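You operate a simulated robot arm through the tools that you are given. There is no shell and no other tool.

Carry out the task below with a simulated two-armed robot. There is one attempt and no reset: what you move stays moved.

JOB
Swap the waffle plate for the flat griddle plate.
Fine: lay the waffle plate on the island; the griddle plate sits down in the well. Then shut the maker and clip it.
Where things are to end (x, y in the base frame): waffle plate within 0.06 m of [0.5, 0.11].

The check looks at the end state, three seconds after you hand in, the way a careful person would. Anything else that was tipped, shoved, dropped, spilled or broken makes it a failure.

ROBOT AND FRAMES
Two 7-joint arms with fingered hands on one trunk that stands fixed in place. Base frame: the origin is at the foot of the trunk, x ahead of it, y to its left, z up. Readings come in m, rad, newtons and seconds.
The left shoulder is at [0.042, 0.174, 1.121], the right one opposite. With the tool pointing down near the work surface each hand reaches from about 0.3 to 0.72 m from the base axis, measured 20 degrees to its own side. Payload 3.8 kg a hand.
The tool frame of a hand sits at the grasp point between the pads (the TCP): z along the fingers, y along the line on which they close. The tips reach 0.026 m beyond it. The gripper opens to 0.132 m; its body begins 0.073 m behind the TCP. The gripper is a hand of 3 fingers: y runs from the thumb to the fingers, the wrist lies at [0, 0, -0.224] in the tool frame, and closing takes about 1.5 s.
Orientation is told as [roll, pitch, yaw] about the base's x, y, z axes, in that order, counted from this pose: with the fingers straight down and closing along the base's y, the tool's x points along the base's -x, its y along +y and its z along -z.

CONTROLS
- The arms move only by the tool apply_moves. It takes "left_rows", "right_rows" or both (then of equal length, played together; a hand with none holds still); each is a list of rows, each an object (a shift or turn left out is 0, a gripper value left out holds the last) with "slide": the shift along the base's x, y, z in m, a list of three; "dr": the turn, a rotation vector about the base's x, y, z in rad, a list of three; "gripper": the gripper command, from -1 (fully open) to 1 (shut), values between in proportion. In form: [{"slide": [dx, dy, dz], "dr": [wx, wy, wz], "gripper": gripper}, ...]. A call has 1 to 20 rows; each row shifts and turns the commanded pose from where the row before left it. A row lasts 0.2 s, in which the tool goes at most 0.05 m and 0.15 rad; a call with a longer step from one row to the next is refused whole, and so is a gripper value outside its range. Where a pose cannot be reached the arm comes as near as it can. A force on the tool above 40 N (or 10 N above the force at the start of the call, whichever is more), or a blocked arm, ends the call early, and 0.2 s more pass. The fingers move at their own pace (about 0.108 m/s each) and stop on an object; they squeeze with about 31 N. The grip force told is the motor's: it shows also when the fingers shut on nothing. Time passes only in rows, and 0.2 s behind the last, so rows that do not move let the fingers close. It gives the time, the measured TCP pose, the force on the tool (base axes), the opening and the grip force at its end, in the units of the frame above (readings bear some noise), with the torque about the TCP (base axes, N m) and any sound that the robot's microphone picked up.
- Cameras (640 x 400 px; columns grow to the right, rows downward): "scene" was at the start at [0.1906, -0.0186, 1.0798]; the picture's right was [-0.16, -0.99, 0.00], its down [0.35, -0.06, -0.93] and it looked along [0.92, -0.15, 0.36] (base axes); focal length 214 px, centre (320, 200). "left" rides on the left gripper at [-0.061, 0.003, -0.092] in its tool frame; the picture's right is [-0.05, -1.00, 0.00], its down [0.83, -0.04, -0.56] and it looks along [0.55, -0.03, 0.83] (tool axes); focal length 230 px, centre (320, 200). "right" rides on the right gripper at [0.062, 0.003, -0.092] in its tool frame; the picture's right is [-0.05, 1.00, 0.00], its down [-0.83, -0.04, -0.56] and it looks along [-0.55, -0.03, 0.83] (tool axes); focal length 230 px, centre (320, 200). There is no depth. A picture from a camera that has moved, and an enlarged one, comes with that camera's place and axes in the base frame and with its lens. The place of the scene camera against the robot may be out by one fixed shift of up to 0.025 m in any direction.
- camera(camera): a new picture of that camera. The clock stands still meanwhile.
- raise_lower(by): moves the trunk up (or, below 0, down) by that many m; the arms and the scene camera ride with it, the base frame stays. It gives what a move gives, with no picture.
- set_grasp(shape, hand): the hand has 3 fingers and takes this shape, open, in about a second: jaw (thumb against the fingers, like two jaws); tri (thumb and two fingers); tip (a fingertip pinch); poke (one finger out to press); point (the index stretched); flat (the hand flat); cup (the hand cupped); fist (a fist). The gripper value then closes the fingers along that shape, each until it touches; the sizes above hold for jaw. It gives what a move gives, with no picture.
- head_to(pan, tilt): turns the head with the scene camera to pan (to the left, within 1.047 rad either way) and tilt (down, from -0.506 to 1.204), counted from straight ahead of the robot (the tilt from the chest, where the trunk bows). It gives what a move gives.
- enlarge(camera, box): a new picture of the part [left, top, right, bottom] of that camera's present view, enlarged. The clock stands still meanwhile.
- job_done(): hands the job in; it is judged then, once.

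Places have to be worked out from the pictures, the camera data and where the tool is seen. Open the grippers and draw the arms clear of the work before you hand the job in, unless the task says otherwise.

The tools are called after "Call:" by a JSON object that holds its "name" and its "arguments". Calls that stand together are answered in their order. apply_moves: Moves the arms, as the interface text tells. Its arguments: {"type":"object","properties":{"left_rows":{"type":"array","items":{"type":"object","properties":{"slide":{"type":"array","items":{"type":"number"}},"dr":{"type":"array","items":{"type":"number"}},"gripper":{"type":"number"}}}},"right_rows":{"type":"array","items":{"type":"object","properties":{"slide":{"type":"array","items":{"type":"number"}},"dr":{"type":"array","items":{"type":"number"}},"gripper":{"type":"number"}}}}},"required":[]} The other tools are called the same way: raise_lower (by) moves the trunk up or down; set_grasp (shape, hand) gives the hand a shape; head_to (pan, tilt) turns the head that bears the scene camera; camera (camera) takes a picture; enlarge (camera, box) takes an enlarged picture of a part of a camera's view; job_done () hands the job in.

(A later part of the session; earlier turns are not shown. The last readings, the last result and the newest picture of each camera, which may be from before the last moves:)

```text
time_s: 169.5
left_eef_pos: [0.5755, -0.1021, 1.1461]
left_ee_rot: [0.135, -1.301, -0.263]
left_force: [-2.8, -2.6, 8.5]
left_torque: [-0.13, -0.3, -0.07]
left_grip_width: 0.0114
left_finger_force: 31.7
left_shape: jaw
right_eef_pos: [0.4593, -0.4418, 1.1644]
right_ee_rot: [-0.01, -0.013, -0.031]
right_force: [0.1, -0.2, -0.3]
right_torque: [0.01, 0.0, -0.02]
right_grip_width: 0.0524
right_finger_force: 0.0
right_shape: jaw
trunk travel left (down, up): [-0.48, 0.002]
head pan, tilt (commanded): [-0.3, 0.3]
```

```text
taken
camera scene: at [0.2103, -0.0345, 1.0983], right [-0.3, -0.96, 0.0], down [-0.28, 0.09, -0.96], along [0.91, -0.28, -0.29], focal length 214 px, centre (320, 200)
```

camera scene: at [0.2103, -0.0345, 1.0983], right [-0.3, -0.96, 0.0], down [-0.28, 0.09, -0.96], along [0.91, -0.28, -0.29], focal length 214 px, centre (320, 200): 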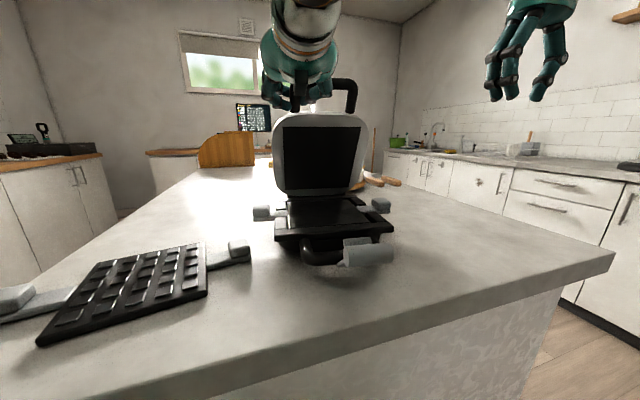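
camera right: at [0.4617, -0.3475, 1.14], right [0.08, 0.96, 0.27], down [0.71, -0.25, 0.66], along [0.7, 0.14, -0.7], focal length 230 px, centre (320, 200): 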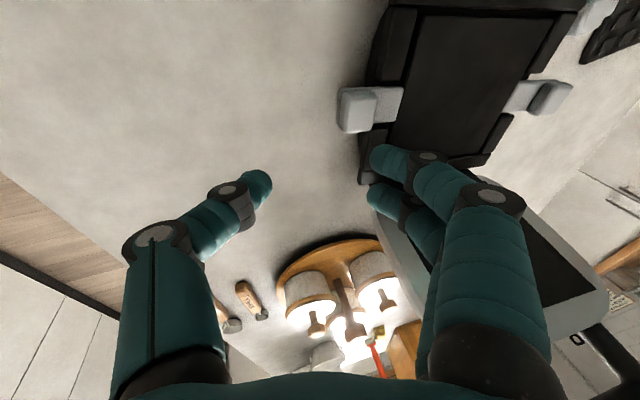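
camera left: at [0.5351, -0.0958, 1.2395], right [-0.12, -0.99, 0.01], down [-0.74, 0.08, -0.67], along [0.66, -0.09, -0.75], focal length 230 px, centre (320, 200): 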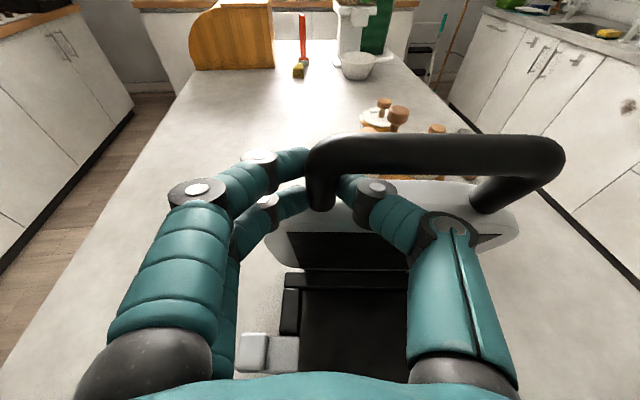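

Going well. I continue a little further to about 60°.

Call:
{"name": "apply_moves", "arguments": {"left_rows": [{"slide": [-0.0083, 0.001, -0.0028]}, {"slide": [-0.0085, 0.001, -0.0033]}, {"slide": [-0.008, 0.001, -0.0036]}, {"slide": [-0.008, 0.001, -0.004]}]}}

Call:
{"name": "camera", "arguments": {"camera": "scene"}}

Call:
{"name": "camera", "arguments": {"camera": "left"}}

```text
time_s: 170.5
left_eef_pos: [0.5453, -0.0972, 1.1321]
left_ee_rot: [0.139, -1.299, -0.263]
left_force: [3.2, -4.9, 0.1]
left_torque: [-0.01, -0.24, -0.13]
left_grip_width: 0.0103
left_finger_force: 30.6
left_shape: jaw
right_eef_pos: [0.4619, -0.441, 1.1617]
right_ee_rot: [-0.009, -0.01, -0.032]
right_force: [0.9, 0.5, 0.0]
right_torque: [0.04, -0.02, 0.06]
right_grip_width: 0.0522
right_finger_force: 0.1
right_shape: jaw
trunk travel left (down, up): [-0.48, 0.002]
head pan, tilt (commanded): [-0.3, 0.3]
```

```text
taken
camera scene: at [0.2117, -0.0347, 1.098], right [-0.3, -0.96, 0.0], down [-0.28, 0.09, -0.96], along [0.91, -0.28, -0.3], focal length 214 px, centre (320, 200)
```

scene: 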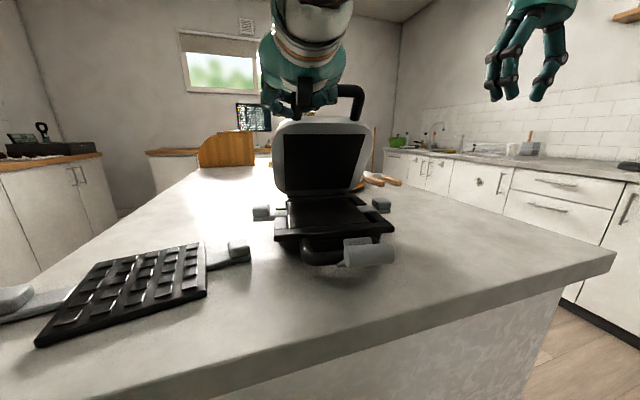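

```text
taken
camera left: at [0.4734, -0.0888, 1.2163], right [-0.11, -0.99, 0.01], down [-0.75, 0.08, -0.65], along [0.65, -0.08, -0.76], focal length 230 px, centre (320, 200)
```

left: 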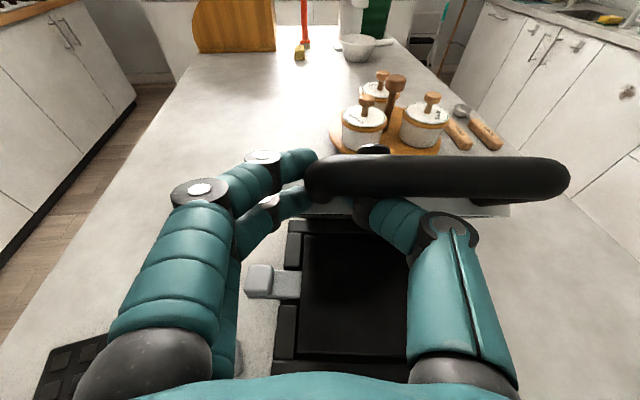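

The lid holds at ~60°, bar ≈ (0.534, −0.142, 1.153). I release, back out, and reposition with closed fingers over and behind the bar (tilt −0.7) to push it forward and down.

Call:
{"name": "apply_moves", "arguments": {"left_rows": [{"gripper": 0.5}, {"gripper": 0.2}, {"slide": [-0.02, 0, 0.003]}, {"slide": [-0.035, 0, 0.006]}, {"slide": [-0.03, 0, 0.03], "dr": [0, 0.08, 0], "gripper": 1}, {"slide": [0, -0.01, 0.045], "dr": [0, 0.1, 0]}, {"slide": [0.01, -0.01, 0.04], "dr": [0, 0.1, 0]}, {"slide": [0.02, -0.01, 0.02], "dr": [0, 0.1, 0]}, {"slide": [0.03, -0.01, 0], "dr": [0, 0.1, 0]}, {"slide": [0.03, -0.01, 0], "dr": [0, 0.1, 0]}, {}]}}

Call:
{"name": "camera", "arguments": {"camera": "left"}}

Call:
{"name": "camera", "arguments": {"camera": "scene"}}

```text
time_s: 172.9
left_eef_pos: [0.5496, -0.1477, 1.2782]
left_ee_rot: [-0.056, -0.73, -0.094]
left_force: [-0.2, -0.4, 0.5]
left_torque: [-0.05, 0.01, -0.02]
left_grip_width: 0.0
left_finger_force: 31.1
left_shape: jaw
right_eef_pos: [0.4613, -0.4409, 1.1632]
right_ee_rot: [-0.011, -0.012, -0.031]
right_force: [-0.1, 0.4, -0.6]
right_torque: [-0.02, 0.01, -0.01]
right_grip_width: 0.0522
right_finger_force: 0.0
right_shape: jaw
trunk travel left (down, up): [-0.48, 0.002]
head pan, tilt (commanded): [-0.3, 0.3]
```

```text
taken
camera left: at [0.535, -0.1374, 1.3884], right [-0.09, -0.99, 0.08], down [-0.99, 0.08, -0.14], along [0.13, -0.09, -0.99], focal length 230 px, centre (320, 200)
```

left: 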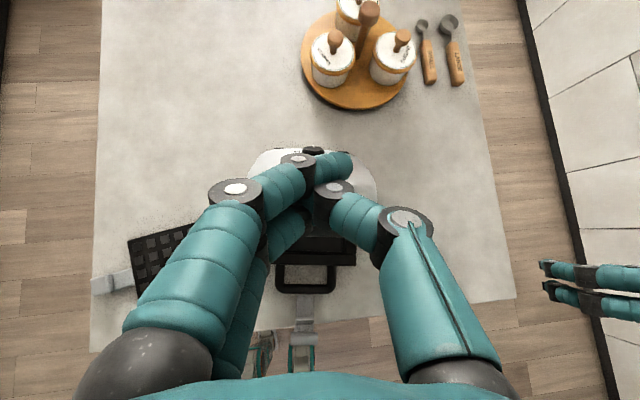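

```text
taken
camera scene: at [0.2111, -0.0337, 1.0984], right [-0.3, -0.96, 0.0], down [-0.28, 0.09, -0.96], along [0.91, -0.28, -0.3], focal length 214 px, centre (320, 200)
```

scene: 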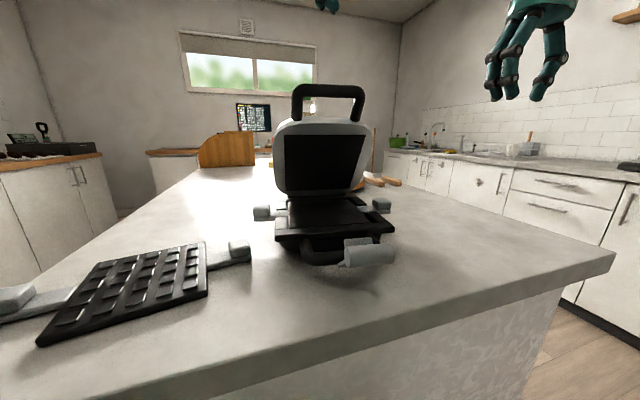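

I lower the closed fingers just behind the bar, then start pushing forward and down.

Call:
{"name": "apply_moves", "arguments": {"left_rows": [{"slide": [0.012, 0, -0.035]}, {"slide": [0.013, 0, -0.035]}, {"slide": [0, 0, -0.022]}, {"slide": [-0.006, 0, -0.005]}, {"slide": [-0.006, 0, -0.005]}]}}

Call:
{"name": "camera", "arguments": {"camera": "scene"}}

Call:
{"name": "camera", "arguments": {"camera": "left"}}

```text
time_s: 174.1
left_eef_pos: [0.5615, -0.1483, 1.1772]
left_ee_rot: [-0.055, -0.729, -0.09]
left_force: [-0.3, -0.1, -0.8]
left_torque: [0.01, 0.04, -0.01]
left_grip_width: 0.0001
left_finger_force: 30.7
left_shape: jaw
right_eef_pos: [0.4603, -0.4411, 1.1632]
right_ee_rot: [-0.012, -0.013, -0.032]
right_force: [0.1, 0.5, -0.1]
right_torque: [-0.02, 0.01, -0.03]
right_grip_width: 0.0525
right_finger_force: 0.1
right_shape: jaw
trunk travel left (down, up): [-0.48, 0.002]
head pan, tilt (commanded): [-0.3, 0.3]
```

```text
taken
camera scene: at [0.2112, -0.0341, 1.0983], right [-0.3, -0.96, 0.0], down [-0.28, 0.09, -0.96], along [0.91, -0.28, -0.3], focal length 214 px, centre (320, 200)
```

scene: 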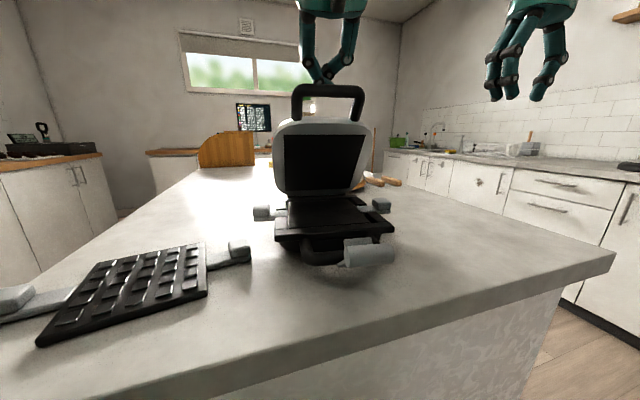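

```text
taken
camera left: at [0.5485, -0.1376, 1.2871], right [-0.09, -0.99, 0.08], down [-0.99, 0.08, -0.14], along [0.13, -0.09, -0.99], focal length 230 px, centre (320, 200)
```

left: 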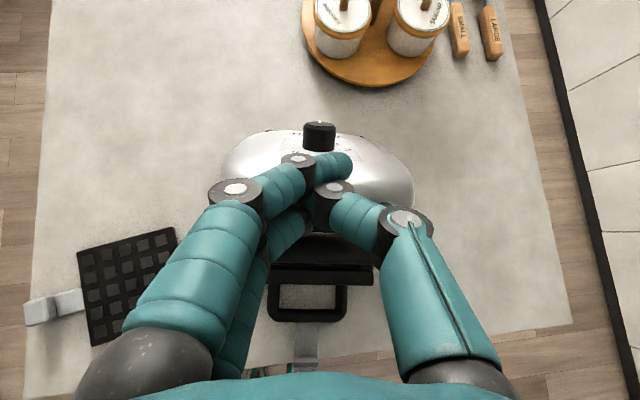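

Fingers are just behind the bar. I push along the closing arc in small steps.

Call:
{"name": "apply_moves", "arguments": {"left_rows": [{"slide": [-0.0056, 0, -0.006]}, {"slide": [-0.0056, 0, -0.006]}, {"slide": [-0.0084, 0.001, -0.0053]}, {"slide": [-0.0084, 0.001, -0.0053]}, {"slide": [-0.0084, 0.001, -0.0053]}, {"slide": [-0.0084, 0.001, -0.0053]}]}}

Call:
{"name": "camera", "arguments": {"camera": "scene"}}

```text
time_s: 175.5
left_eef_pos: [0.5181, -0.1427, 1.141]
left_ee_rot: [-0.053, -0.728, -0.092]
left_force: [0.3, 0.4, -0.3]
left_torque: [-0.02, -0.02, -0.02]
left_grip_width: 0.0
left_finger_force: 30.9
left_shape: jaw
right_eef_pos: [0.4605, -0.4427, 1.1635]
right_ee_rot: [-0.012, -0.01, -0.031]
right_force: [-0.3, -0.1, 0.3]
right_torque: [0.01, 0.03, 0.02]
right_grip_width: 0.0523
right_finger_force: 0.0
right_shape: jaw
trunk travel left (down, up): [-0.48, 0.002]
head pan, tilt (commanded): [-0.3, 0.3]
```

```text
taken
camera scene: at [0.2113, -0.0342, 1.0983], right [-0.3, -0.96, 0.0], down [-0.28, 0.09, -0.96], along [0.91, -0.28, -0.3], focal length 214 px, centre (320, 200)
```

scene: 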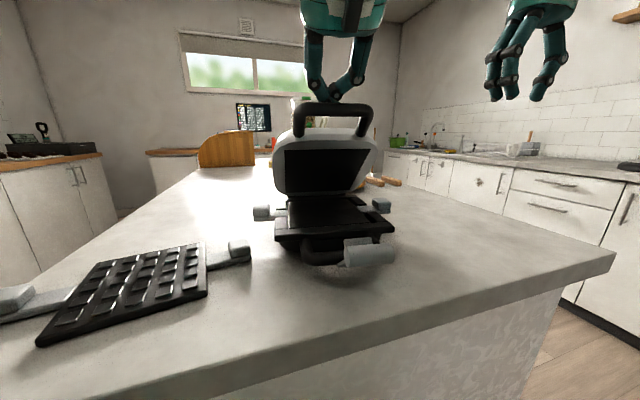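

Closing smoothly with negligible force. I continue down to about 20°.

Call:
{"name": "apply_moves", "arguments": {"left_rows": [{"slide": [-0.0072, 0.001, -0.0073]}, {"slide": [-0.0072, 0.001, -0.0073]}, {"slide": [-0.0072, 0.001, -0.0073]}, {"slide": [-0.0072, 0.001, -0.0073]}, {"slide": [-0.0059, 0, -0.0083]}, {"slide": [-0.0059, 0, -0.0083]}, {"slide": [-0.0059, 0, -0.0083]}, {"slide": [-0.0059, 0, -0.0083]}]}}

Call:
{"name": "camera", "arguments": {"camera": "scene"}}

```text
time_s: 177.3
left_eef_pos: [0.4651, -0.1395, 1.0796]
left_ee_rot: [-0.055, -0.728, -0.091]
left_force: [-0.1, -0.3, -0.1]
left_torque: [-0.03, -0.02, 0.0]
left_grip_width: 0.0
left_finger_force: 31.0
left_shape: jaw
right_eef_pos: [0.461, -0.4415, 1.1633]
right_ee_rot: [-0.011, -0.01, -0.032]
right_force: [0.0, -0.2, -0.6]
right_torque: [-0.01, -0.01, -0.01]
right_grip_width: 0.0525
right_finger_force: 0.0
right_shape: jaw
trunk travel left (down, up): [-0.48, 0.002]
head pan, tilt (commanded): [-0.3, 0.3]
```

```text
taken
camera scene: at [0.2113, -0.0341, 1.0983], right [-0.3, -0.96, 0.0], down [-0.28, 0.09, -0.96], along [0.91, -0.28, -0.3], focal length 214 px, centre (320, 200)
```

scene: 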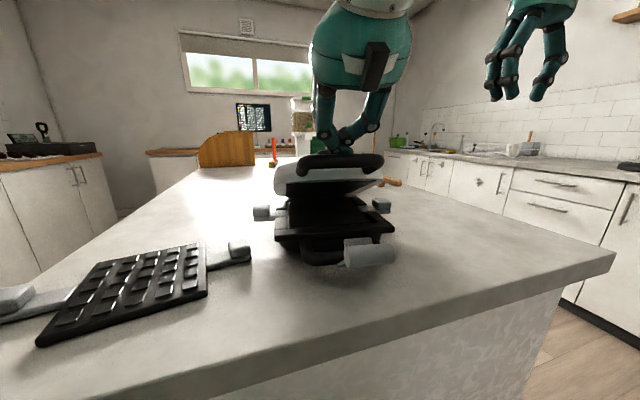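

Nearly closed. I continue pressing the bar down the rest of the way.

Call:
{"name": "apply_moves", "arguments": {"left_rows": [{"slide": [-0.0044, 0, -0.0094]}, {"slide": [-0.0044, 0, -0.0094]}, {"slide": [-0.0044, 0, -0.0094]}, {"slide": [-0.0044, 0, -0.0094]}, {"slide": [-0.0026, 0, -0.0098]}, {"slide": [-0.0026, 0, -0.0098]}, {"slide": [-0.0026, 0, -0.0098]}]}}

Call:
{"name": "camera", "arguments": {"camera": "scene"}}

Call:
{"name": "camera", "arguments": {"camera": "left"}}

```text
time_s: 178.9
left_eef_pos: [0.4387, -0.1377, 1.014]
left_ee_rot: [-0.055, -0.726, -0.09]
left_force: [-0.6, -0.8, -0.6]
left_torque: [0.0, -0.01, -0.02]
left_grip_width: 0.0
left_finger_force: 31.2
left_shape: jaw
right_eef_pos: [0.461, -0.4401, 1.1628]
right_ee_rot: [-0.01, -0.01, -0.031]
right_force: [0.1, -0.2, 0.5]
right_torque: [-0.02, 0.0, 0.02]
right_grip_width: 0.052
right_finger_force: 0.0
right_shape: jaw
trunk travel left (down, up): [-0.48, 0.002]
head pan, tilt (commanded): [-0.3, 0.3]
```

```text
taken
camera scene: at [0.2112, -0.0341, 1.0983], right [-0.3, -0.96, 0.0], down [-0.28, 0.09, -0.96], along [0.91, -0.28, -0.3], focal length 214 px, centre (320, 200)
```

scene: 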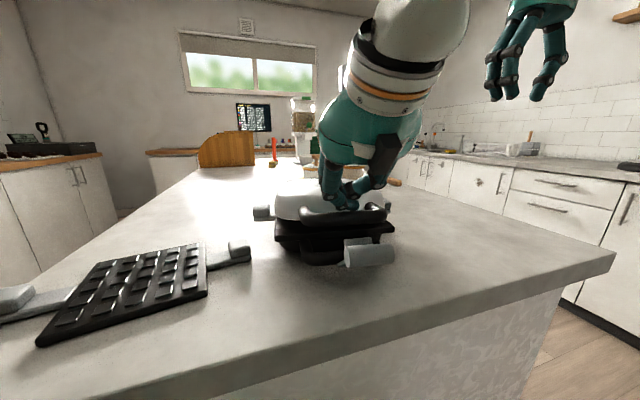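

```text
taken
camera left: at [0.4257, -0.1291, 1.1245], right [-0.09, -0.99, 0.08], down [-0.99, 0.08, -0.14], along [0.13, -0.09, -0.99], focal length 230 px, centre (320, 200)
```

left: 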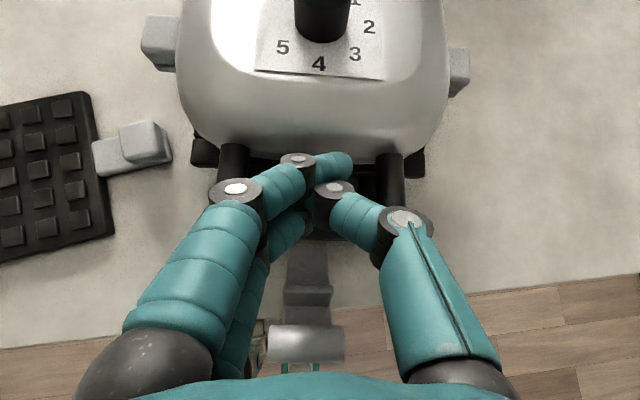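

Almost shut. I press the last few centimetres down until contact.

Call:
{"name": "apply_moves", "arguments": {"left_rows": [{"slide": [-0.002, 0, -0.009]}, {"slide": [-0.001, 0, -0.008]}, {"slide": [-0.001, 0, -0.007]}, {"slide": [0, 0, -0.006]}, {"slide": [0, 0, -0.004]}]}}

Call:
{"name": "enlarge", "arguments": {"camera": "scene", "box": [230, 130, 450, 280]}}

```text
time_s: 180.1
left_eef_pos: [0.4376, -0.1376, 0.9867]
left_ee_rot: [-0.057, -0.744, -0.086]
left_force: [4.8, 6.1, 32.5]
left_torque: [0.15, 0.11, -0.01]
left_grip_width: 0.0
left_finger_force: 31.3
left_shape: jaw
right_eef_pos: [0.4587, -0.4398, 1.1662]
right_ee_rot: [-0.012, -0.015, -0.032]
right_force: [-0.8, 0.1, -0.6]
right_torque: [0.02, -0.01, -0.02]
right_grip_width: 0.0524
right_finger_force: 0.0
right_shape: jaw
trunk travel left (down, up): [-0.48, 0.002]
head pan, tilt (commanded): [-0.3, 0.3]
```

```text
2.67 times, centred on (340, 205) of scene
camera zoom: at [0.2102, -0.033, 1.0994], right [-0.3, -0.96, 0.0], down [-0.28, 0.09, -0.96], along [0.91, -0.28, -0.29], focal length 572 px, centre (267, 187)
```

zoom: 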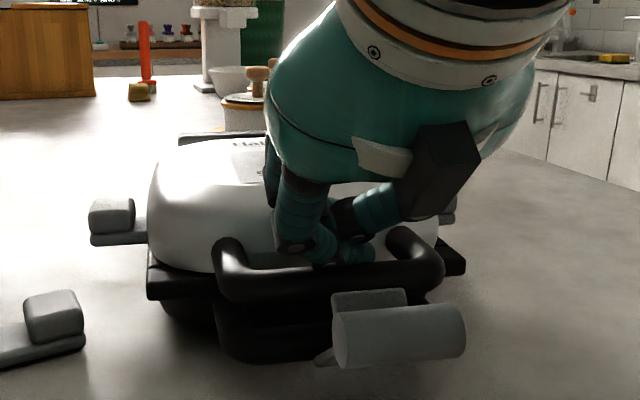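

The lid is shut under the hand. I back the left hand up and look, to see that the lid stays closed.

Call:
{"name": "apply_moves", "arguments": {"left_rows": [{"slide": [0, 0, 0.012]}, {"slide": [-0.005, 0.01, 0.03]}, {"slide": [-0.01, 0.03, 0.035], "dr": [0, 0.1, 0]}, {"slide": [0, 0.035, 0.03], "dr": [0, 0.12, 0]}, {"slide": [0.01, 0.03, 0], "dr": [0, 0.12, 0]}, {"slide": [0.01, 0.01, 0], "dr": [0, 0.12, 0]}, {"slide": [0.01, 0, 0], "dr": [0, 0.12, 0]}, {"slide": [0.01, 0, 0], "dr": [0, 0.12, -0.04], "gripper": 0.2}]}}

Call:
{"name": "enlarge", "arguments": {"camera": "scene", "box": [230, 130, 450, 280]}}

Call:
{"name": "camera", "arguments": {"camera": "left"}}

```text
time_s: 181.9
left_eef_pos: [0.4605, -0.025, 1.0862]
left_ee_rot: [-0.118, -0.028, -0.108]
left_force: [0.0, 0.2, -0.8]
left_torque: [-0.01, 0.0, -0.04]
left_grip_width: 0.0506
left_finger_force: 0.1
left_shape: jaw
right_eef_pos: [0.4596, -0.4424, 1.1627]
right_ee_rot: [-0.012, -0.01, -0.031]
right_force: [-0.1, -0.6, -0.4]
right_torque: [0.0, 0.0, -0.04]
right_grip_width: 0.0523
right_finger_force: 0.1
right_shape: jaw
trunk travel left (down, up): [-0.48, 0.002]
head pan, tilt (commanded): [-0.3, 0.3]
```

```text
2.67 times, centred on (340, 205) of scene
camera zoom: at [0.2116, -0.0343, 1.0982], right [-0.3, -0.96, 0.0], down [-0.28, 0.09, -0.96], along [0.91, -0.28, -0.3], focal length 572 px, centre (267, 187)
```

zoom: 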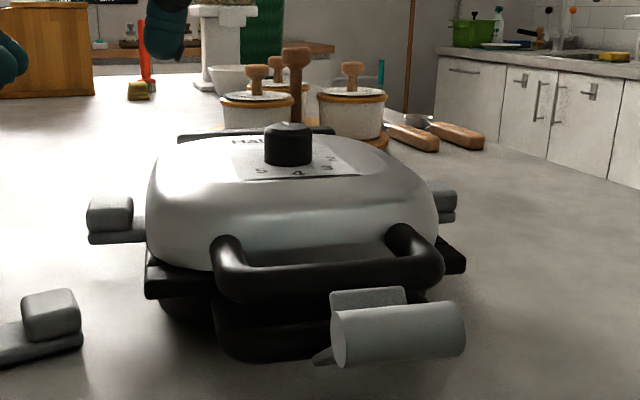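

```text
taken
camera left: at [0.5217, -0.0171, 1.1802], right [-0.06, -0.99, 0.12], down [-0.84, 0.11, 0.53], along [-0.54, -0.07, -0.84], focal length 230 px, centre (320, 200)
```

left: 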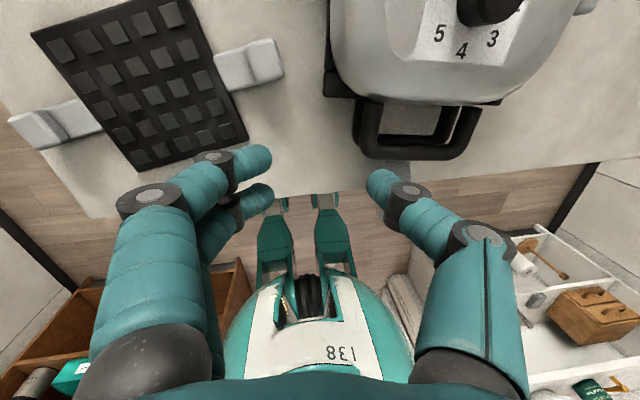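

The lid is shut. Before clipping I straighten the maker: it needs about +0.15 rad yaw and a small shift. I'll pinch the left arms of both handle loops and move them; first align over the arm at ≈ (0.462, −0.084).

Call:
{"name": "apply_moves", "arguments": {"left_rows": [{"slide": [0, -0.025, 0], "dr": [0.06, 0.012, -0.01]}, {"slide": [0.001, -0.025, -0.02], "dr": [0.058, 0.012, -0.01]}, {"slide": [0, -0.009, -0.03]}, {"slide": [0, 0, -0.02]}, {}]}}

Call:
{"name": "camera", "arguments": {"camera": "left"}}

```text
time_s: 183.1
left_eef_pos: [0.4611, -0.0844, 1.0178]
left_ee_rot: [-0.002, 0.008, -0.129]
left_force: [0.3, -0.3, -0.3]
left_torque: [0.01, 0.0, 0.0]
left_grip_width: 0.0522
left_finger_force: 0.1
left_shape: jaw
right_eef_pos: [0.4606, -0.4412, 1.1632]
right_ee_rot: [-0.013, -0.012, -0.032]
right_force: [0.0, 0.1, 0.6]
right_torque: [0.01, -0.01, 0.0]
right_grip_width: 0.052
right_finger_force: 0.0
right_shape: jaw
trunk travel left (down, up): [-0.48, 0.002]
head pan, tilt (commanded): [-0.3, 0.3]
```

```text
taken
camera left: at [0.5237, -0.0885, 1.1097], right [-0.08, -1.0, 0.0], down [-0.83, 0.06, 0.56], along [-0.56, 0.04, -0.83], focal length 230 px, centre (320, 200)
```

left: 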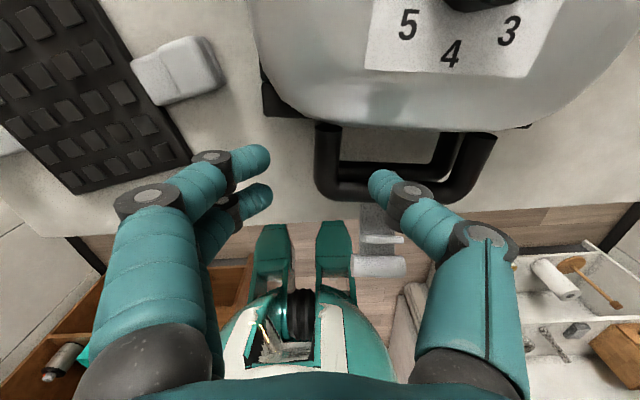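

Arm centre at (0.465, −0.0895). I correct and descend to grip both loops' arms.

Call:
{"name": "apply_moves", "arguments": {"left_rows": [{"slide": [0.001, -0.005, -0.015], "gripper": 0.25}, {"slide": [0, 0, -0.015]}, {"slide": [0, 0, -0.012]}, {"slide": [0, 0, -0.008]}, {"slide": [0, 0, -0.005]}]}}

Call:
{"name": "camera", "arguments": {"camera": "left"}}

```text
time_s: 184.3
left_eef_pos: [0.4614, -0.0896, 0.9637]
left_ee_rot: [-0.002, 0.008, -0.13]
left_force: [-9.3, 3.9, 8.3]
left_torque: [0.31, -0.08, 0.45]
left_grip_width: 0.0512
left_finger_force: 0.1
left_shape: jaw
right_eef_pos: [0.4593, -0.4408, 1.164]
right_ee_rot: [-0.012, -0.013, -0.031]
right_force: [-0.2, -0.8, 0.0]
right_torque: [-0.02, 0.02, -0.02]
right_grip_width: 0.0523
right_finger_force: 0.1
right_shape: jaw
trunk travel left (down, up): [-0.48, 0.002]
head pan, tilt (commanded): [-0.3, 0.3]
```

```text
taken
camera left: at [0.5239, -0.0933, 1.0552], right [-0.08, -1.0, 0.0], down [-0.83, 0.07, 0.56], along [-0.56, 0.04, -0.83], focal length 230 px, centre (320, 200)
```

left: 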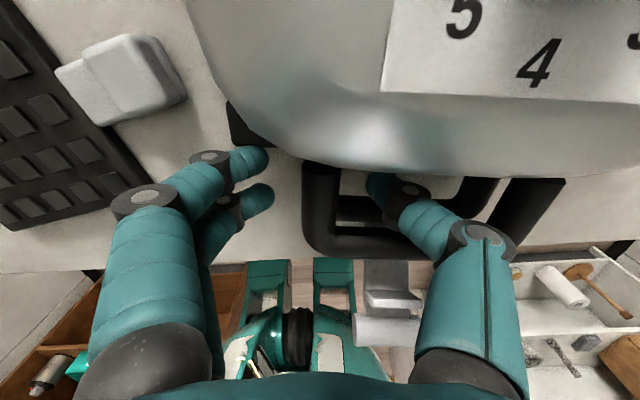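

Contact with the lid front (−9 N); I ease back 4 mm and close on the arms.

Call:
{"name": "apply_moves", "arguments": {"left_rows": [{"slide": [-0.004, 0, 0]}, {"gripper": 0.6}, {"gripper": 0.9}, {"gripper": 0.95}, {"gripper": 0.95}]}}

Call:
{"name": "camera", "arguments": {"camera": "left"}}

Call:
{"name": "enlarge", "arguments": {"camera": "scene", "box": [230, 130, 450, 280]}}

```text
time_s: 185.5
left_eef_pos: [0.4602, -0.0876, 0.9623]
left_ee_rot: [-0.003, 0.005, -0.129]
left_force: [-1.1, 0.4, 0.2]
left_torque: [-0.03, 0.0, 0.02]
left_grip_width: 0.0039
left_finger_force: 0.0
left_shape: jaw
right_eef_pos: [0.459, -0.441, 1.1628]
right_ee_rot: [-0.012, -0.011, -0.032]
right_force: [0.1, 0.9, -1.2]
right_torque: [-0.02, -0.01, 0.01]
right_grip_width: 0.0523
right_finger_force: 0.0
right_shape: jaw
trunk travel left (down, up): [-0.48, 0.002]
head pan, tilt (commanded): [-0.3, 0.3]
```

```text
taken
camera left: at [0.5215, -0.0929, 1.0543], right [-0.08, -1.0, 0.0], down [-0.83, 0.06, 0.56], along [-0.56, 0.04, -0.83], focal length 230 px, centre (320, 200)
```

left: 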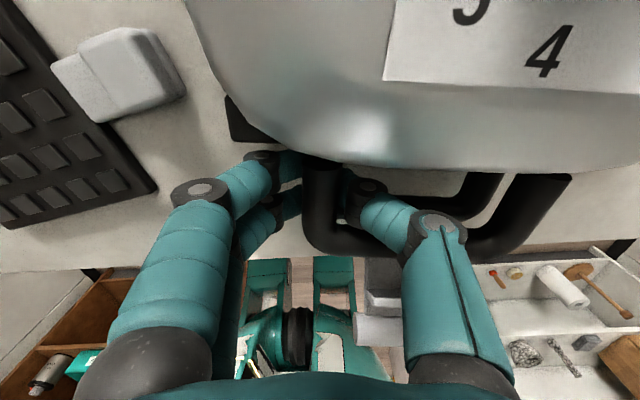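

```text
2.67 times, centred on (340, 205) of scene
camera zoom: at [0.2112, -0.0341, 1.0983], right [-0.3, -0.96, 0.0], down [-0.28, 0.09, -0.96], along [0.91, -0.28, -0.3], focal length 572 px, centre (267, 187)
```

zoom: 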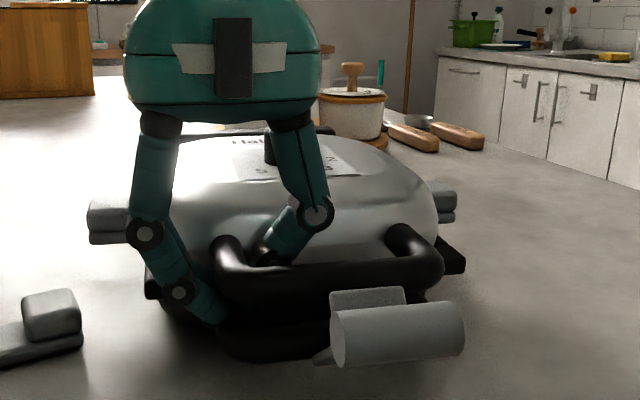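

The fingers encircle the arm with the thumb inside the loop. I drag the handle slowly toward −x/−y while turning +yaw to straighten the maker, checking midway.

Call:
{"name": "apply_moves", "arguments": {"left_rows": [{"gripper": 1}, {"slide": [-0.003, -0.003, 0], "dr": [0, 0, 0.02]}, {"slide": [-0.003, -0.003, 0], "dr": [0, 0, 0.02]}, {"slide": [-0.003, -0.003, 0], "dr": [0, 0, 0.02]}, {"slide": [-0.003, -0.003, 0], "dr": [0, 0, 0.02]}, {}]}}

Call:
{"name": "enlarge", "arguments": {"camera": "scene", "box": [230, 130, 450, 280]}}

Call:
{"name": "camera", "arguments": {"camera": "left"}}

```text
time_s: 186.9
left_eef_pos: [0.4472, -0.1008, 0.9618]
left_ee_rot: [-0.003, 0.006, -0.049]
left_force: [3.8, 1.9, 0.0]
left_torque: [-0.05, 0.01, -0.07]
left_grip_width: 0.0003
left_finger_force: 31.0
left_shape: jaw
right_eef_pos: [0.4617, -0.4414, 1.1624]
right_ee_rot: [-0.013, -0.011, -0.031]
right_force: [0.4, -0.5, 0.3]
right_torque: [0.0, 0.0, -0.01]
right_grip_width: 0.0522
right_finger_force: 0.0
right_shape: jaw
trunk travel left (down, up): [-0.48, 0.002]
head pan, tilt (commanded): [-0.3, 0.3]
```

```text
2.67 times, centred on (340, 205) of scene
camera zoom: at [0.2117, -0.0339, 1.0982], right [-0.3, -0.96, 0.0], down [-0.28, 0.09, -0.96], along [0.91, -0.28, -0.3], focal length 572 px, centre (267, 187)
```

zoom: 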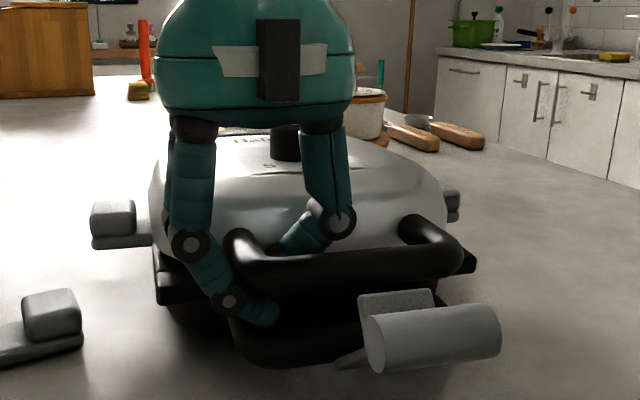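

```text
taken
camera left: at [0.5093, -0.0999, 1.0537], right [0.0, -1.0, 0.0], down [-0.83, 0.0, 0.56], along [-0.56, 0.0, -0.83], focal length 230 px, centre (320, 200)
```

left: 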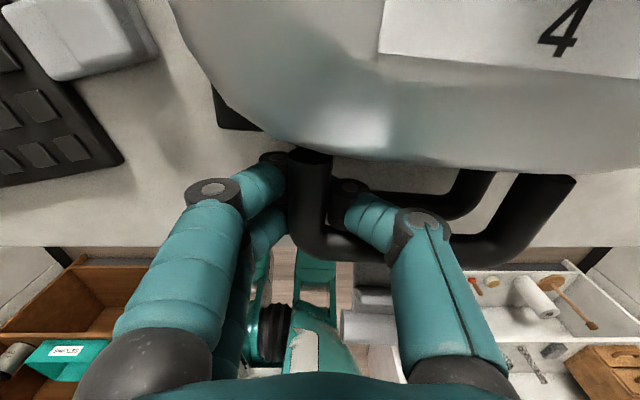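

The front moved, but the yaw changed only a little. The handle mainly needs to go toward −y; I continue dragging mostly in −y with rotation.

Call:
{"name": "apply_moves", "arguments": {"left_rows": [{"slide": [-0.001, -0.004, 0], "dr": [0, 0, 0.02]}, {"slide": [-0.001, -0.004, 0], "dr": [0, 0, 0.02]}, {"slide": [-0.001, -0.004, 0], "dr": [0, 0, 0.02]}, {"slide": [-0.001, -0.004, 0], "dr": [0, 0, 0.02]}, {"slide": [-0.001, -0.004, 0], "dr": [0, 0, 0.02]}, {}]}}

Call:
{"name": "enlarge", "arguments": {"camera": "scene", "box": [230, 130, 450, 280]}}

Call:
{"name": "camera", "arguments": {"camera": "right"}}

```text
time_s: 188.3
left_eef_pos: [0.441, -0.1193, 0.9621]
left_ee_rot: [-0.002, 0.008, 0.051]
left_force: [0.1, 3.0, 0.2]
left_torque: [-0.07, -0.01, -0.03]
left_grip_width: 0.0
left_finger_force: 31.1
left_shape: jaw
right_eef_pos: [0.4603, -0.4405, 1.1628]
right_ee_rot: [-0.011, -0.011, -0.032]
right_force: [-0.2, 0.2, -0.4]
right_torque: [-0.01, 0.01, 0.0]
right_grip_width: 0.0524
right_finger_force: 0.2
right_shape: jaw
trunk travel left (down, up): [-0.48, 0.002]
head pan, tilt (commanded): [-0.3, 0.3]
```

```text
2.67 times, centred on (340, 205) of scene
camera zoom: at [0.2112, -0.0338, 1.0983], right [-0.3, -0.96, 0.0], down [-0.28, 0.09, -0.96], along [0.91, -0.28, -0.3], focal length 572 px, centre (267, 187)
```

zoom: 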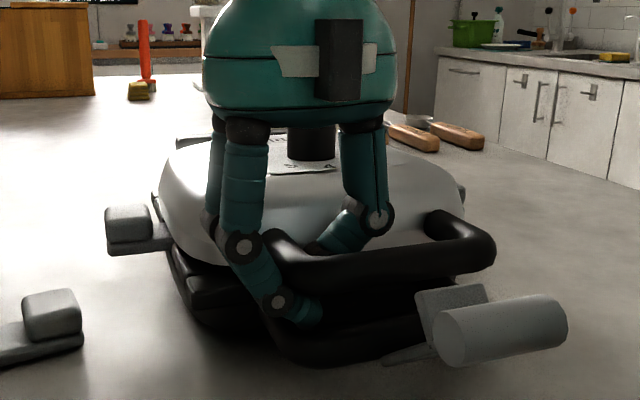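

```text
taken
camera right: at [0.3985, -0.4357, 1.2548], right [0.08, 1.0, -0.01], down [0.82, -0.06, 0.56], along [0.56, -0.06, -0.83], focal length 230 px, centre (320, 200)
```

right: 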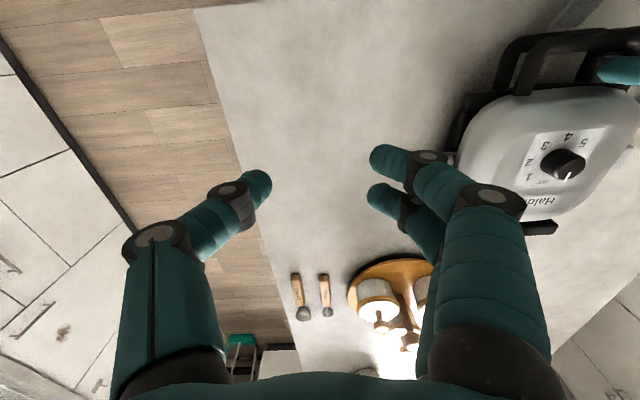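

The dial is now within a few mm of its original place. I release and retract the left hand, and bring the right hand to the same viewpoint as at the start to compare directly.

Call:
{"name": "apply_moves", "arguments": {"left_rows": [{"gripper": 0.6}, {"gripper": 0.3}, {"gripper": 0.2}, {"slide": [0, 0, 0.02]}, {"slide": [0, 0, 0.04]}, {"slide": [0, 0.02, 0.04]}, {"slide": [-0.01, 0.04, 0.02]}, {"slide": [-0.01, 0.045, 0]}, {"slide": [-0.01, 0.045, 0]}, {"slide": [0, 0.045, 0]}], "right_rows": [{}, {}, {}, {"slide": [-0.03, 0.02, 0]}, {"slide": [-0.03, 0.03, 0]}, {"slide": [-0.03, 0.04, 0]}, {"slide": [-0.03, 0.04, 0]}, {"slide": [-0.026, 0.04, 0]}, {"slide": [0, 0.04, 0.01]}, {"slide": [0, 0.04, 0]}]}}

Call:
{"name": "camera", "arguments": {"camera": "right"}}

Call:
{"name": "enlarge", "arguments": {"camera": "scene", "box": [230, 130, 450, 280]}}

```text
time_s: 190.5
left_eef_pos: [0.411, 0.0749, 1.0834]
left_ee_rot: [-0.003, 0.008, 0.05]
left_force: [-0.2, 0.0, -1.0]
left_torque: [-0.05, 0.03, -0.02]
left_grip_width: 0.0525
left_finger_force: 0.1
left_shape: jaw
right_eef_pos: [0.3149, -0.1899, 1.1734]
right_ee_rot: [-0.013, -0.008, -0.034]
right_force: [-0.8, -0.8, 0.3]
right_torque: [-0.01, 0.0, -0.01]
right_grip_width: 0.0525
right_finger_force: 0.2
right_shape: jaw
trunk travel left (down, up): [-0.48, 0.002]
head pan, tilt (commanded): [-0.3, 0.3]
```

```text
taken
camera right: at [0.2532, -0.1847, 1.2661], right [0.09, 1.0, -0.01], down [0.82, -0.06, 0.56], along [0.56, -0.06, -0.83], focal length 230 px, centre (320, 200)
```

right: 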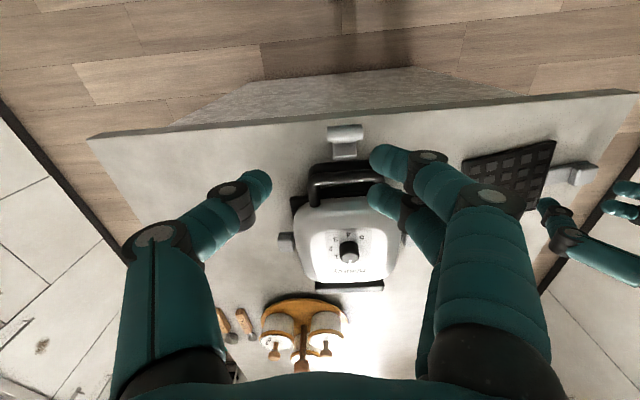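

```text
2.67 times, centred on (340, 205) of scene
camera zoom: at [0.2117, -0.033, 1.0981], right [-0.3, -0.96, 0.0], down [-0.28, 0.09, -0.96], along [0.91, -0.28, -0.3], focal length 572 px, centre (267, 187)
```

zoom: 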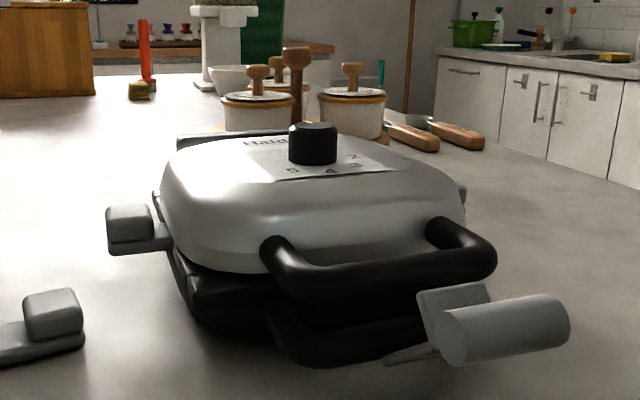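

The maker is back within ~6 mm of its original place and nearly straight. Now the clip: the lever knob is at ≈ (0.353, −0.166, 0.977), leaning forward. I close the right fingers and lower them in front of the knob.

Call:
{"name": "apply_moves", "arguments": {"right_rows": [{"slide": [-0.01, 0.008, -0.03], "gripper": 1}, {"slide": [-0.01, 0.008, -0.04], "gripper": 1}, {"slide": [0, 0, -0.04]}, {"slide": [0, 0, -0.03]}, {"slide": [0, 0, -0.025]}, {}]}}

Call:
{"name": "enlarge", "arguments": {"camera": "scene", "box": [280, 130, 500, 280]}}

Call:
{"name": "camera", "arguments": {"camera": "right"}}

```text
time_s: 191.9
left_eef_pos: [0.4104, 0.0737, 1.0831]
left_ee_rot: [-0.002, 0.006, 0.052]
left_force: [0.9, 0.0, -0.3]
left_torque: [-0.04, -0.02, 0.0]
left_grip_width: 0.0523
left_finger_force: 0.1
left_shape: jaw
right_eef_pos: [0.2936, -0.1725, 1.0082]
right_ee_rot: [-0.009, -0.011, -0.032]
right_force: [0.0, 0.5, 0.1]
right_torque: [0.01, -0.01, 0.02]
right_grip_width: 0.0003
right_finger_force: 31.0
right_shape: jaw
trunk travel left (down, up): [-0.48, 0.002]
head pan, tilt (commanded): [-0.3, 0.3]
```

```text
2.67 times, centred on (390, 205) of scene
camera zoom: at [0.2109, -0.0339, 1.0985], right [-0.3, -0.96, 0.0], down [-0.28, 0.09, -0.96], along [0.91, -0.28, -0.3], focal length 572 px, centre (133, 187)
```

zoom: 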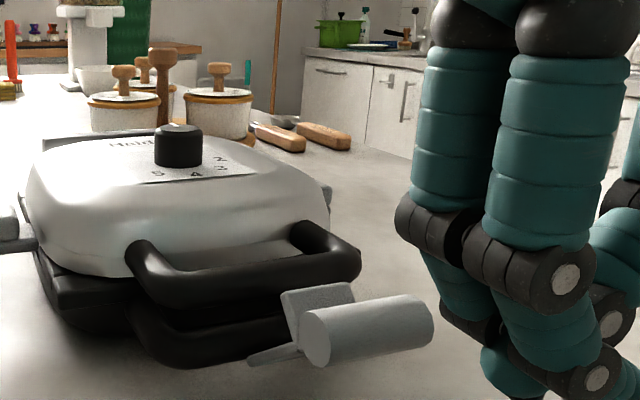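

```text
taken
camera right: at [0.2311, -0.1689, 1.0996], right [0.08, 1.0, -0.01], down [0.82, -0.06, 0.57], along [0.56, -0.06, -0.82], focal length 230 px, centre (320, 200)
```

right: 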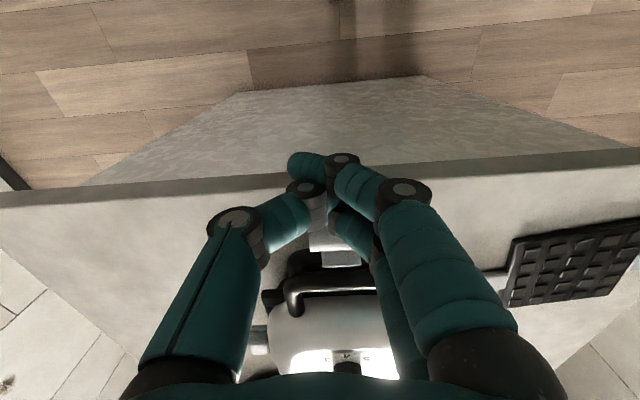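

The closed hand is in front of the lever. I lower it a bit and push toward +x slowly.

Call:
{"name": "apply_moves", "arguments": {"right_rows": [{"slide": [0, 0, -0.012]}, {"slide": [0, 0, -0.01]}, {"slide": [0.008, 0, 0]}, {"slide": [0.008, 0, 0]}, {"slide": [0.006, 0, 0]}, {"slide": [0.006, 0, 0]}]}}

Call:
{"name": "enlarge", "arguments": {"camera": "scene", "box": [280, 130, 500, 280]}}

```text
time_s: 193.3
left_eef_pos: [0.4127, 0.0737, 1.0834]
left_ee_rot: [-0.003, 0.007, 0.051]
left_force: [-0.5, -0.3, 0.2]
left_torque: [0.05, 0.01, 0.01]
left_grip_width: 0.0521
left_finger_force: 0.1
left_shape: jaw
right_eef_pos: [0.3216, -0.1752, 0.9867]
right_ee_rot: [-0.011, -0.012, -0.033]
right_force: [-0.6, -1.1, 1.5]
right_torque: [-0.02, 0.03, 0.01]
right_grip_width: 0.0
right_finger_force: 30.3
right_shape: jaw
trunk travel left (down, up): [-0.48, 0.002]
head pan, tilt (commanded): [-0.3, 0.3]
```

```text
2.67 times, centred on (390, 205) of scene
camera zoom: at [0.2112, -0.0341, 1.0983], right [-0.3, -0.96, 0.0], down [-0.28, 0.09, -0.96], along [0.91, -0.28, -0.3], focal length 572 px, centre (133, 187)
```

zoom: 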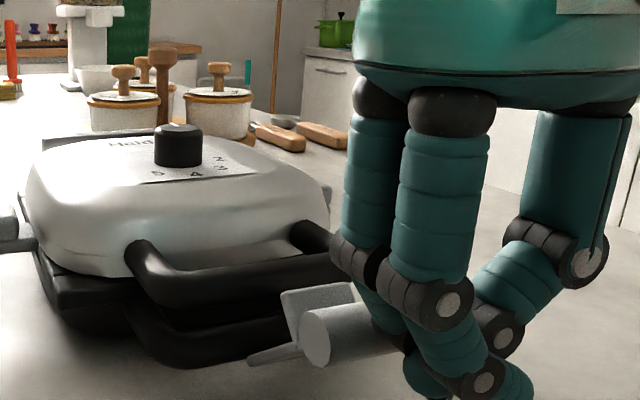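

Fingers are at the knob. I continue pushing +x, watching the lever rise.

Call:
{"name": "apply_moves", "arguments": {"right_rows": [{"slide": [0.006, 0, 0]}, {"slide": [0.006, 0, 0]}, {"slide": [0.006, 0, 0.001]}, {"slide": [0.006, 0, 0.001]}]}}

Call:
{"name": "enlarge", "arguments": {"camera": "scene", "box": [280, 130, 500, 280]}}

```text
time_s: 194.3
left_eef_pos: [0.4104, 0.0742, 1.084]
left_ee_rot: [-0.001, 0.008, 0.052]
left_force: [0.1, -0.2, 0.4]
left_torque: [0.0, 0.01, 0.01]
left_grip_width: 0.0522
left_finger_force: 0.1
left_shape: jaw
right_eef_pos: [0.3406, -0.1827, 0.9938]
right_ee_rot: [-0.01, -0.013, -0.032]
right_force: [-6.3, 2.2, 7.8]
right_torque: [0.1, -0.11, 0.09]
right_grip_width: 0.0
right_finger_force: 31.5
right_shape: jaw
right hand out of reach, approached as far as the arm can: row 1, 3
trunk travel left (down, up): [-0.48, 0.002]
head pan, tilt (commanded): [-0.3, 0.3]
```

```text
2.67 times, centred on (390, 205) of scene
camera zoom: at [0.2108, -0.034, 1.0984], right [-0.3, -0.96, 0.0], down [-0.28, 0.09, -0.96], along [0.91, -0.28, -0.3], focal length 572 px, centre (133, 187)
```

zoom: 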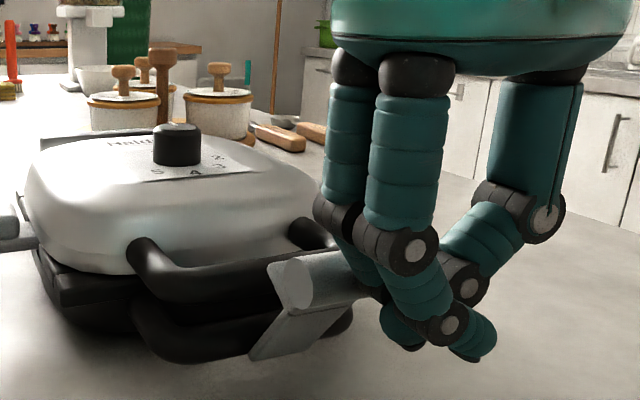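

The lever is rising, but the right arm drifts sideways at its limit. I back off, lower the trunk to its original height (where this area was reachable), and re-approach.

Call:
{"name": "apply_moves", "arguments": {"right_rows": [{"slide": [-0.02, 0, 0]}, {"slide": [-0.02, 0, 0.01]}, {"slide": [0, 0.005, 0.03]}, {"slide": [0, 0.005, 0.03]}]}}

Call:
{"name": "raise_lower", "arguments": {"by": -0.055}}

Call:
{"name": "enlarge", "arguments": {"camera": "scene", "box": [280, 100, 500, 250]}}

Call:
{"name": "camera", "arguments": {"camera": "right"}}

```text
time_s: 195.3
left_eef_pos: [0.4103, 0.0732, 1.0841]
left_ee_rot: [-0.002, 0.006, 0.051]
left_force: [-0.3, -0.3, 0.6]
left_torque: [-0.03, 0.01, 0.0]
left_grip_width: 0.0525
left_finger_force: 0.1
left_shape: jaw
right_eef_pos: [0.3007, -0.1714, 1.0632]
right_ee_rot: [-0.011, -0.011, -0.032]
right_force: [-0.1, 0.4, 0.8]
right_torque: [-0.02, -0.01, 0.06]
right_grip_width: 0.0002
right_finger_force: 31.1
right_shape: jaw
trunk travel left (down, up): [-0.48, 0.002]
head pan, tilt (commanded): [-0.3, 0.3]
```

```text
time_s: 196.2
left_eef_pos: [0.4122, 0.0753, 1.0276]
left_ee_rot: [-0.002, 0.005, 0.052]
left_force: [0.2, 0.6, -0.1]
left_torque: [0.0, -0.01, 0.0]
left_grip_width: 0.0525
left_finger_force: 0.1
left_shape: jaw
right_eef_pos: [0.3011, -0.1701, 1.0083]
right_ee_rot: [-0.01, -0.012, -0.032]
right_force: [0.8, 0.7, -0.4]
right_torque: [0.01, 0.0, 0.01]
right_grip_width: 0.0
right_finger_force: 31.2
right_shape: jaw
trunk travel left (down, up): [-0.425, 0.057]
head pan, tilt (commanded): [-0.3, 0.3]
```

```text
2.67 times, centred on (390, 175) of scene
camera zoom: at [0.2055, -0.0341, 1.0216], right [-0.3, -0.96, 0.0], down [-0.28, 0.09, -0.96], along [0.91, -0.28, -0.3], focal length 572 px, centre (133, 267)
```

zoom: 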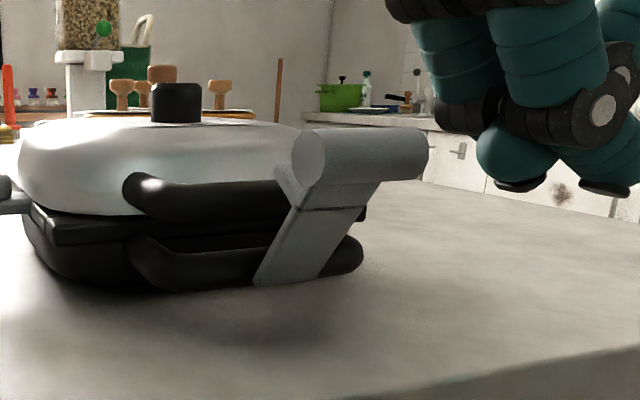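

```text
taken
camera right: at [0.2394, -0.1652, 1.0998], right [0.08, 1.0, -0.01], down [0.82, -0.06, 0.57], along [0.56, -0.06, -0.82], focal length 230 px, centre (320, 200)
```

right: 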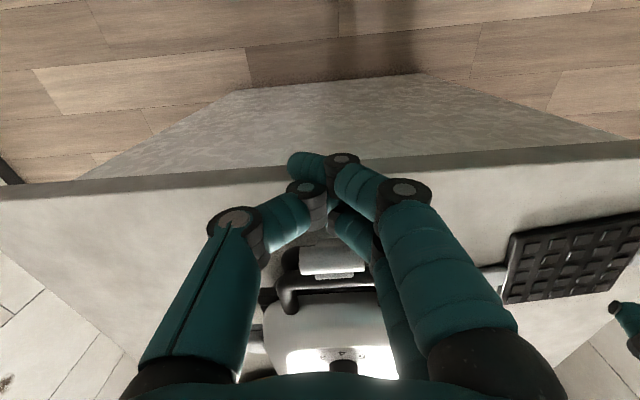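

With the original viewpoint, the maker matches its starting place within a few mm. The lever stays at ~0.4 rad. I push its knob toward +x again with the closed fingers.

Call:
{"name": "apply_moves", "arguments": {"right_rows": [{"slide": [0.01, 0, -0.004]}, {"slide": [0.01, 0, -0.004]}, {"slide": [0.01, 0, 0]}, {"slide": [0.008, 0, 0]}, {"slide": [0.006, 0, 0]}, {"slide": [0.006, 0, 0]}, {"slide": [0.005, 0, 0]}]}}

Call:
{"name": "enlarge", "arguments": {"camera": "scene", "box": [280, 100, 500, 250]}}

```text
time_s: 197.8
left_eef_pos: [0.4122, 0.0743, 1.0277]
left_ee_rot: [0.0, 0.006, 0.05]
left_force: [0.6, 0.5, -0.1]
left_torque: [0.01, -0.02, -0.01]
left_grip_width: 0.0525
left_finger_force: 0.0
left_shape: jaw
right_eef_pos: [0.3575, -0.1712, 0.9986]
right_ee_rot: [-0.009, -0.013, -0.031]
right_force: [-1.8, -0.2, 0.1]
right_torque: [0.01, -0.01, -0.01]
right_grip_width: 0.0
right_finger_force: 31.0
right_shape: jaw
trunk travel left (down, up): [-0.425, 0.057]
head pan, tilt (commanded): [-0.3, 0.3]
```

```text
2.67 times, centred on (390, 175) of scene
camera zoom: at [0.2056, -0.0342, 1.0216], right [-0.3, -0.96, 0.0], down [-0.28, 0.09, -0.96], along [0.91, -0.28, -0.3], focal length 572 px, centre (133, 267)
```

zoom: 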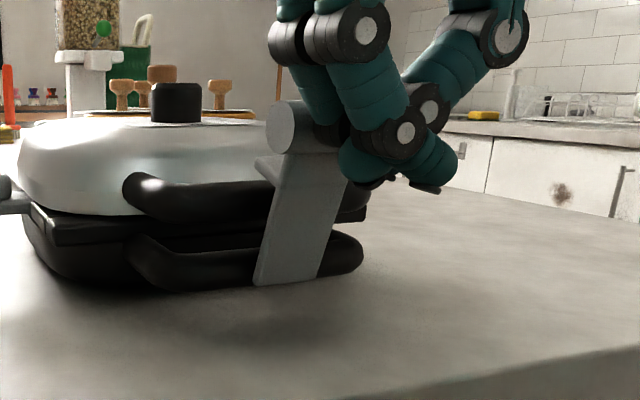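

The lever is close to upright with the tongue coming over the bar. I continue pushing in small steps.

Call:
{"name": "apply_moves", "arguments": {"right_rows": [{"slide": [0.005, 0, 0.001]}, {"slide": [0.005, 0, 0.001]}, {"slide": [0.004, 0, 0]}]}}

Call:
{"name": "enlarge", "arguments": {"camera": "scene", "box": [280, 100, 500, 250]}}

```text
time_s: 198.6
left_eef_pos: [0.4113, 0.074, 1.027]
left_ee_rot: [-0.001, 0.007, 0.054]
left_force: [0.2, 0.0, 0.1]
left_torque: [0.01, -0.02, -0.02]
left_grip_width: 0.0525
left_finger_force: 0.2
left_shape: jaw
right_eef_pos: [0.369, -0.1696, 1.0022]
right_ee_rot: [-0.01, -0.009, -0.032]
right_force: [-0.1, 0.1, 0.0]
right_torque: [0.0, 0.0, 0.01]
right_grip_width: 0.0
right_finger_force: 31.7
right_shape: jaw
trunk travel left (down, up): [-0.425, 0.057]
head pan, tilt (commanded): [-0.3, 0.3]
```

```text
2.67 times, centred on (390, 175) of scene
camera zoom: at [0.2056, -0.0341, 1.0216], right [-0.3, -0.96, 0.0], down [-0.28, 0.09, -0.96], along [0.91, -0.28, -0.3], focal length 572 px, centre (133, 267)
```

zoom: 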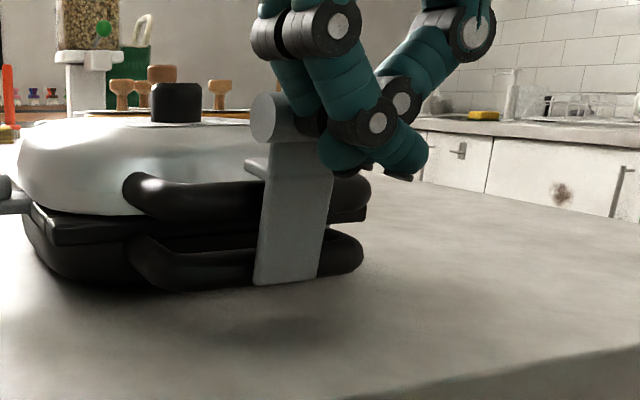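

Almost there. I push a few millimetres more until it meets firm resistance.

Call:
{"name": "apply_moves", "arguments": {"right_rows": [{"slide": [0.004, 0, 0]}, {"slide": [0.004, 0, 0]}, {"slide": [0.003, 0, 0]}]}}

Call:
{"name": "enlarge", "arguments": {"camera": "scene", "box": [280, 100, 500, 250]}}

```text
time_s: 199.4
left_eef_pos: [0.4117, 0.0748, 1.0272]
left_ee_rot: [0.0, 0.005, 0.054]
left_force: [0.0, -0.1, -0.6]
left_torque: [0.01, 0.02, -0.02]
left_grip_width: 0.0524
left_finger_force: 0.1
left_shape: jaw
right_eef_pos: [0.3807, -0.1701, 1.0012]
right_ee_rot: [-0.012, -0.011, -0.031]
right_force: [-4.7, 0.1, 0.6]
right_torque: [-0.02, 0.03, 0.01]
right_grip_width: 0.0001
right_finger_force: 30.9
right_shape: jaw
trunk travel left (down, up): [-0.425, 0.057]
head pan, tilt (commanded): [-0.3, 0.3]
```

```text
2.67 times, centred on (390, 175) of scene
camera zoom: at [0.205, -0.0341, 1.0217], right [-0.3, -0.96, 0.0], down [-0.28, 0.09, -0.96], along [0.91, -0.28, -0.3], focal length 572 px, centre (133, 267)
```

zoom: 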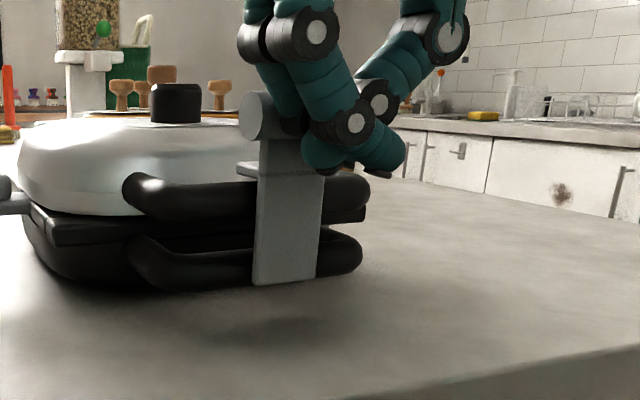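

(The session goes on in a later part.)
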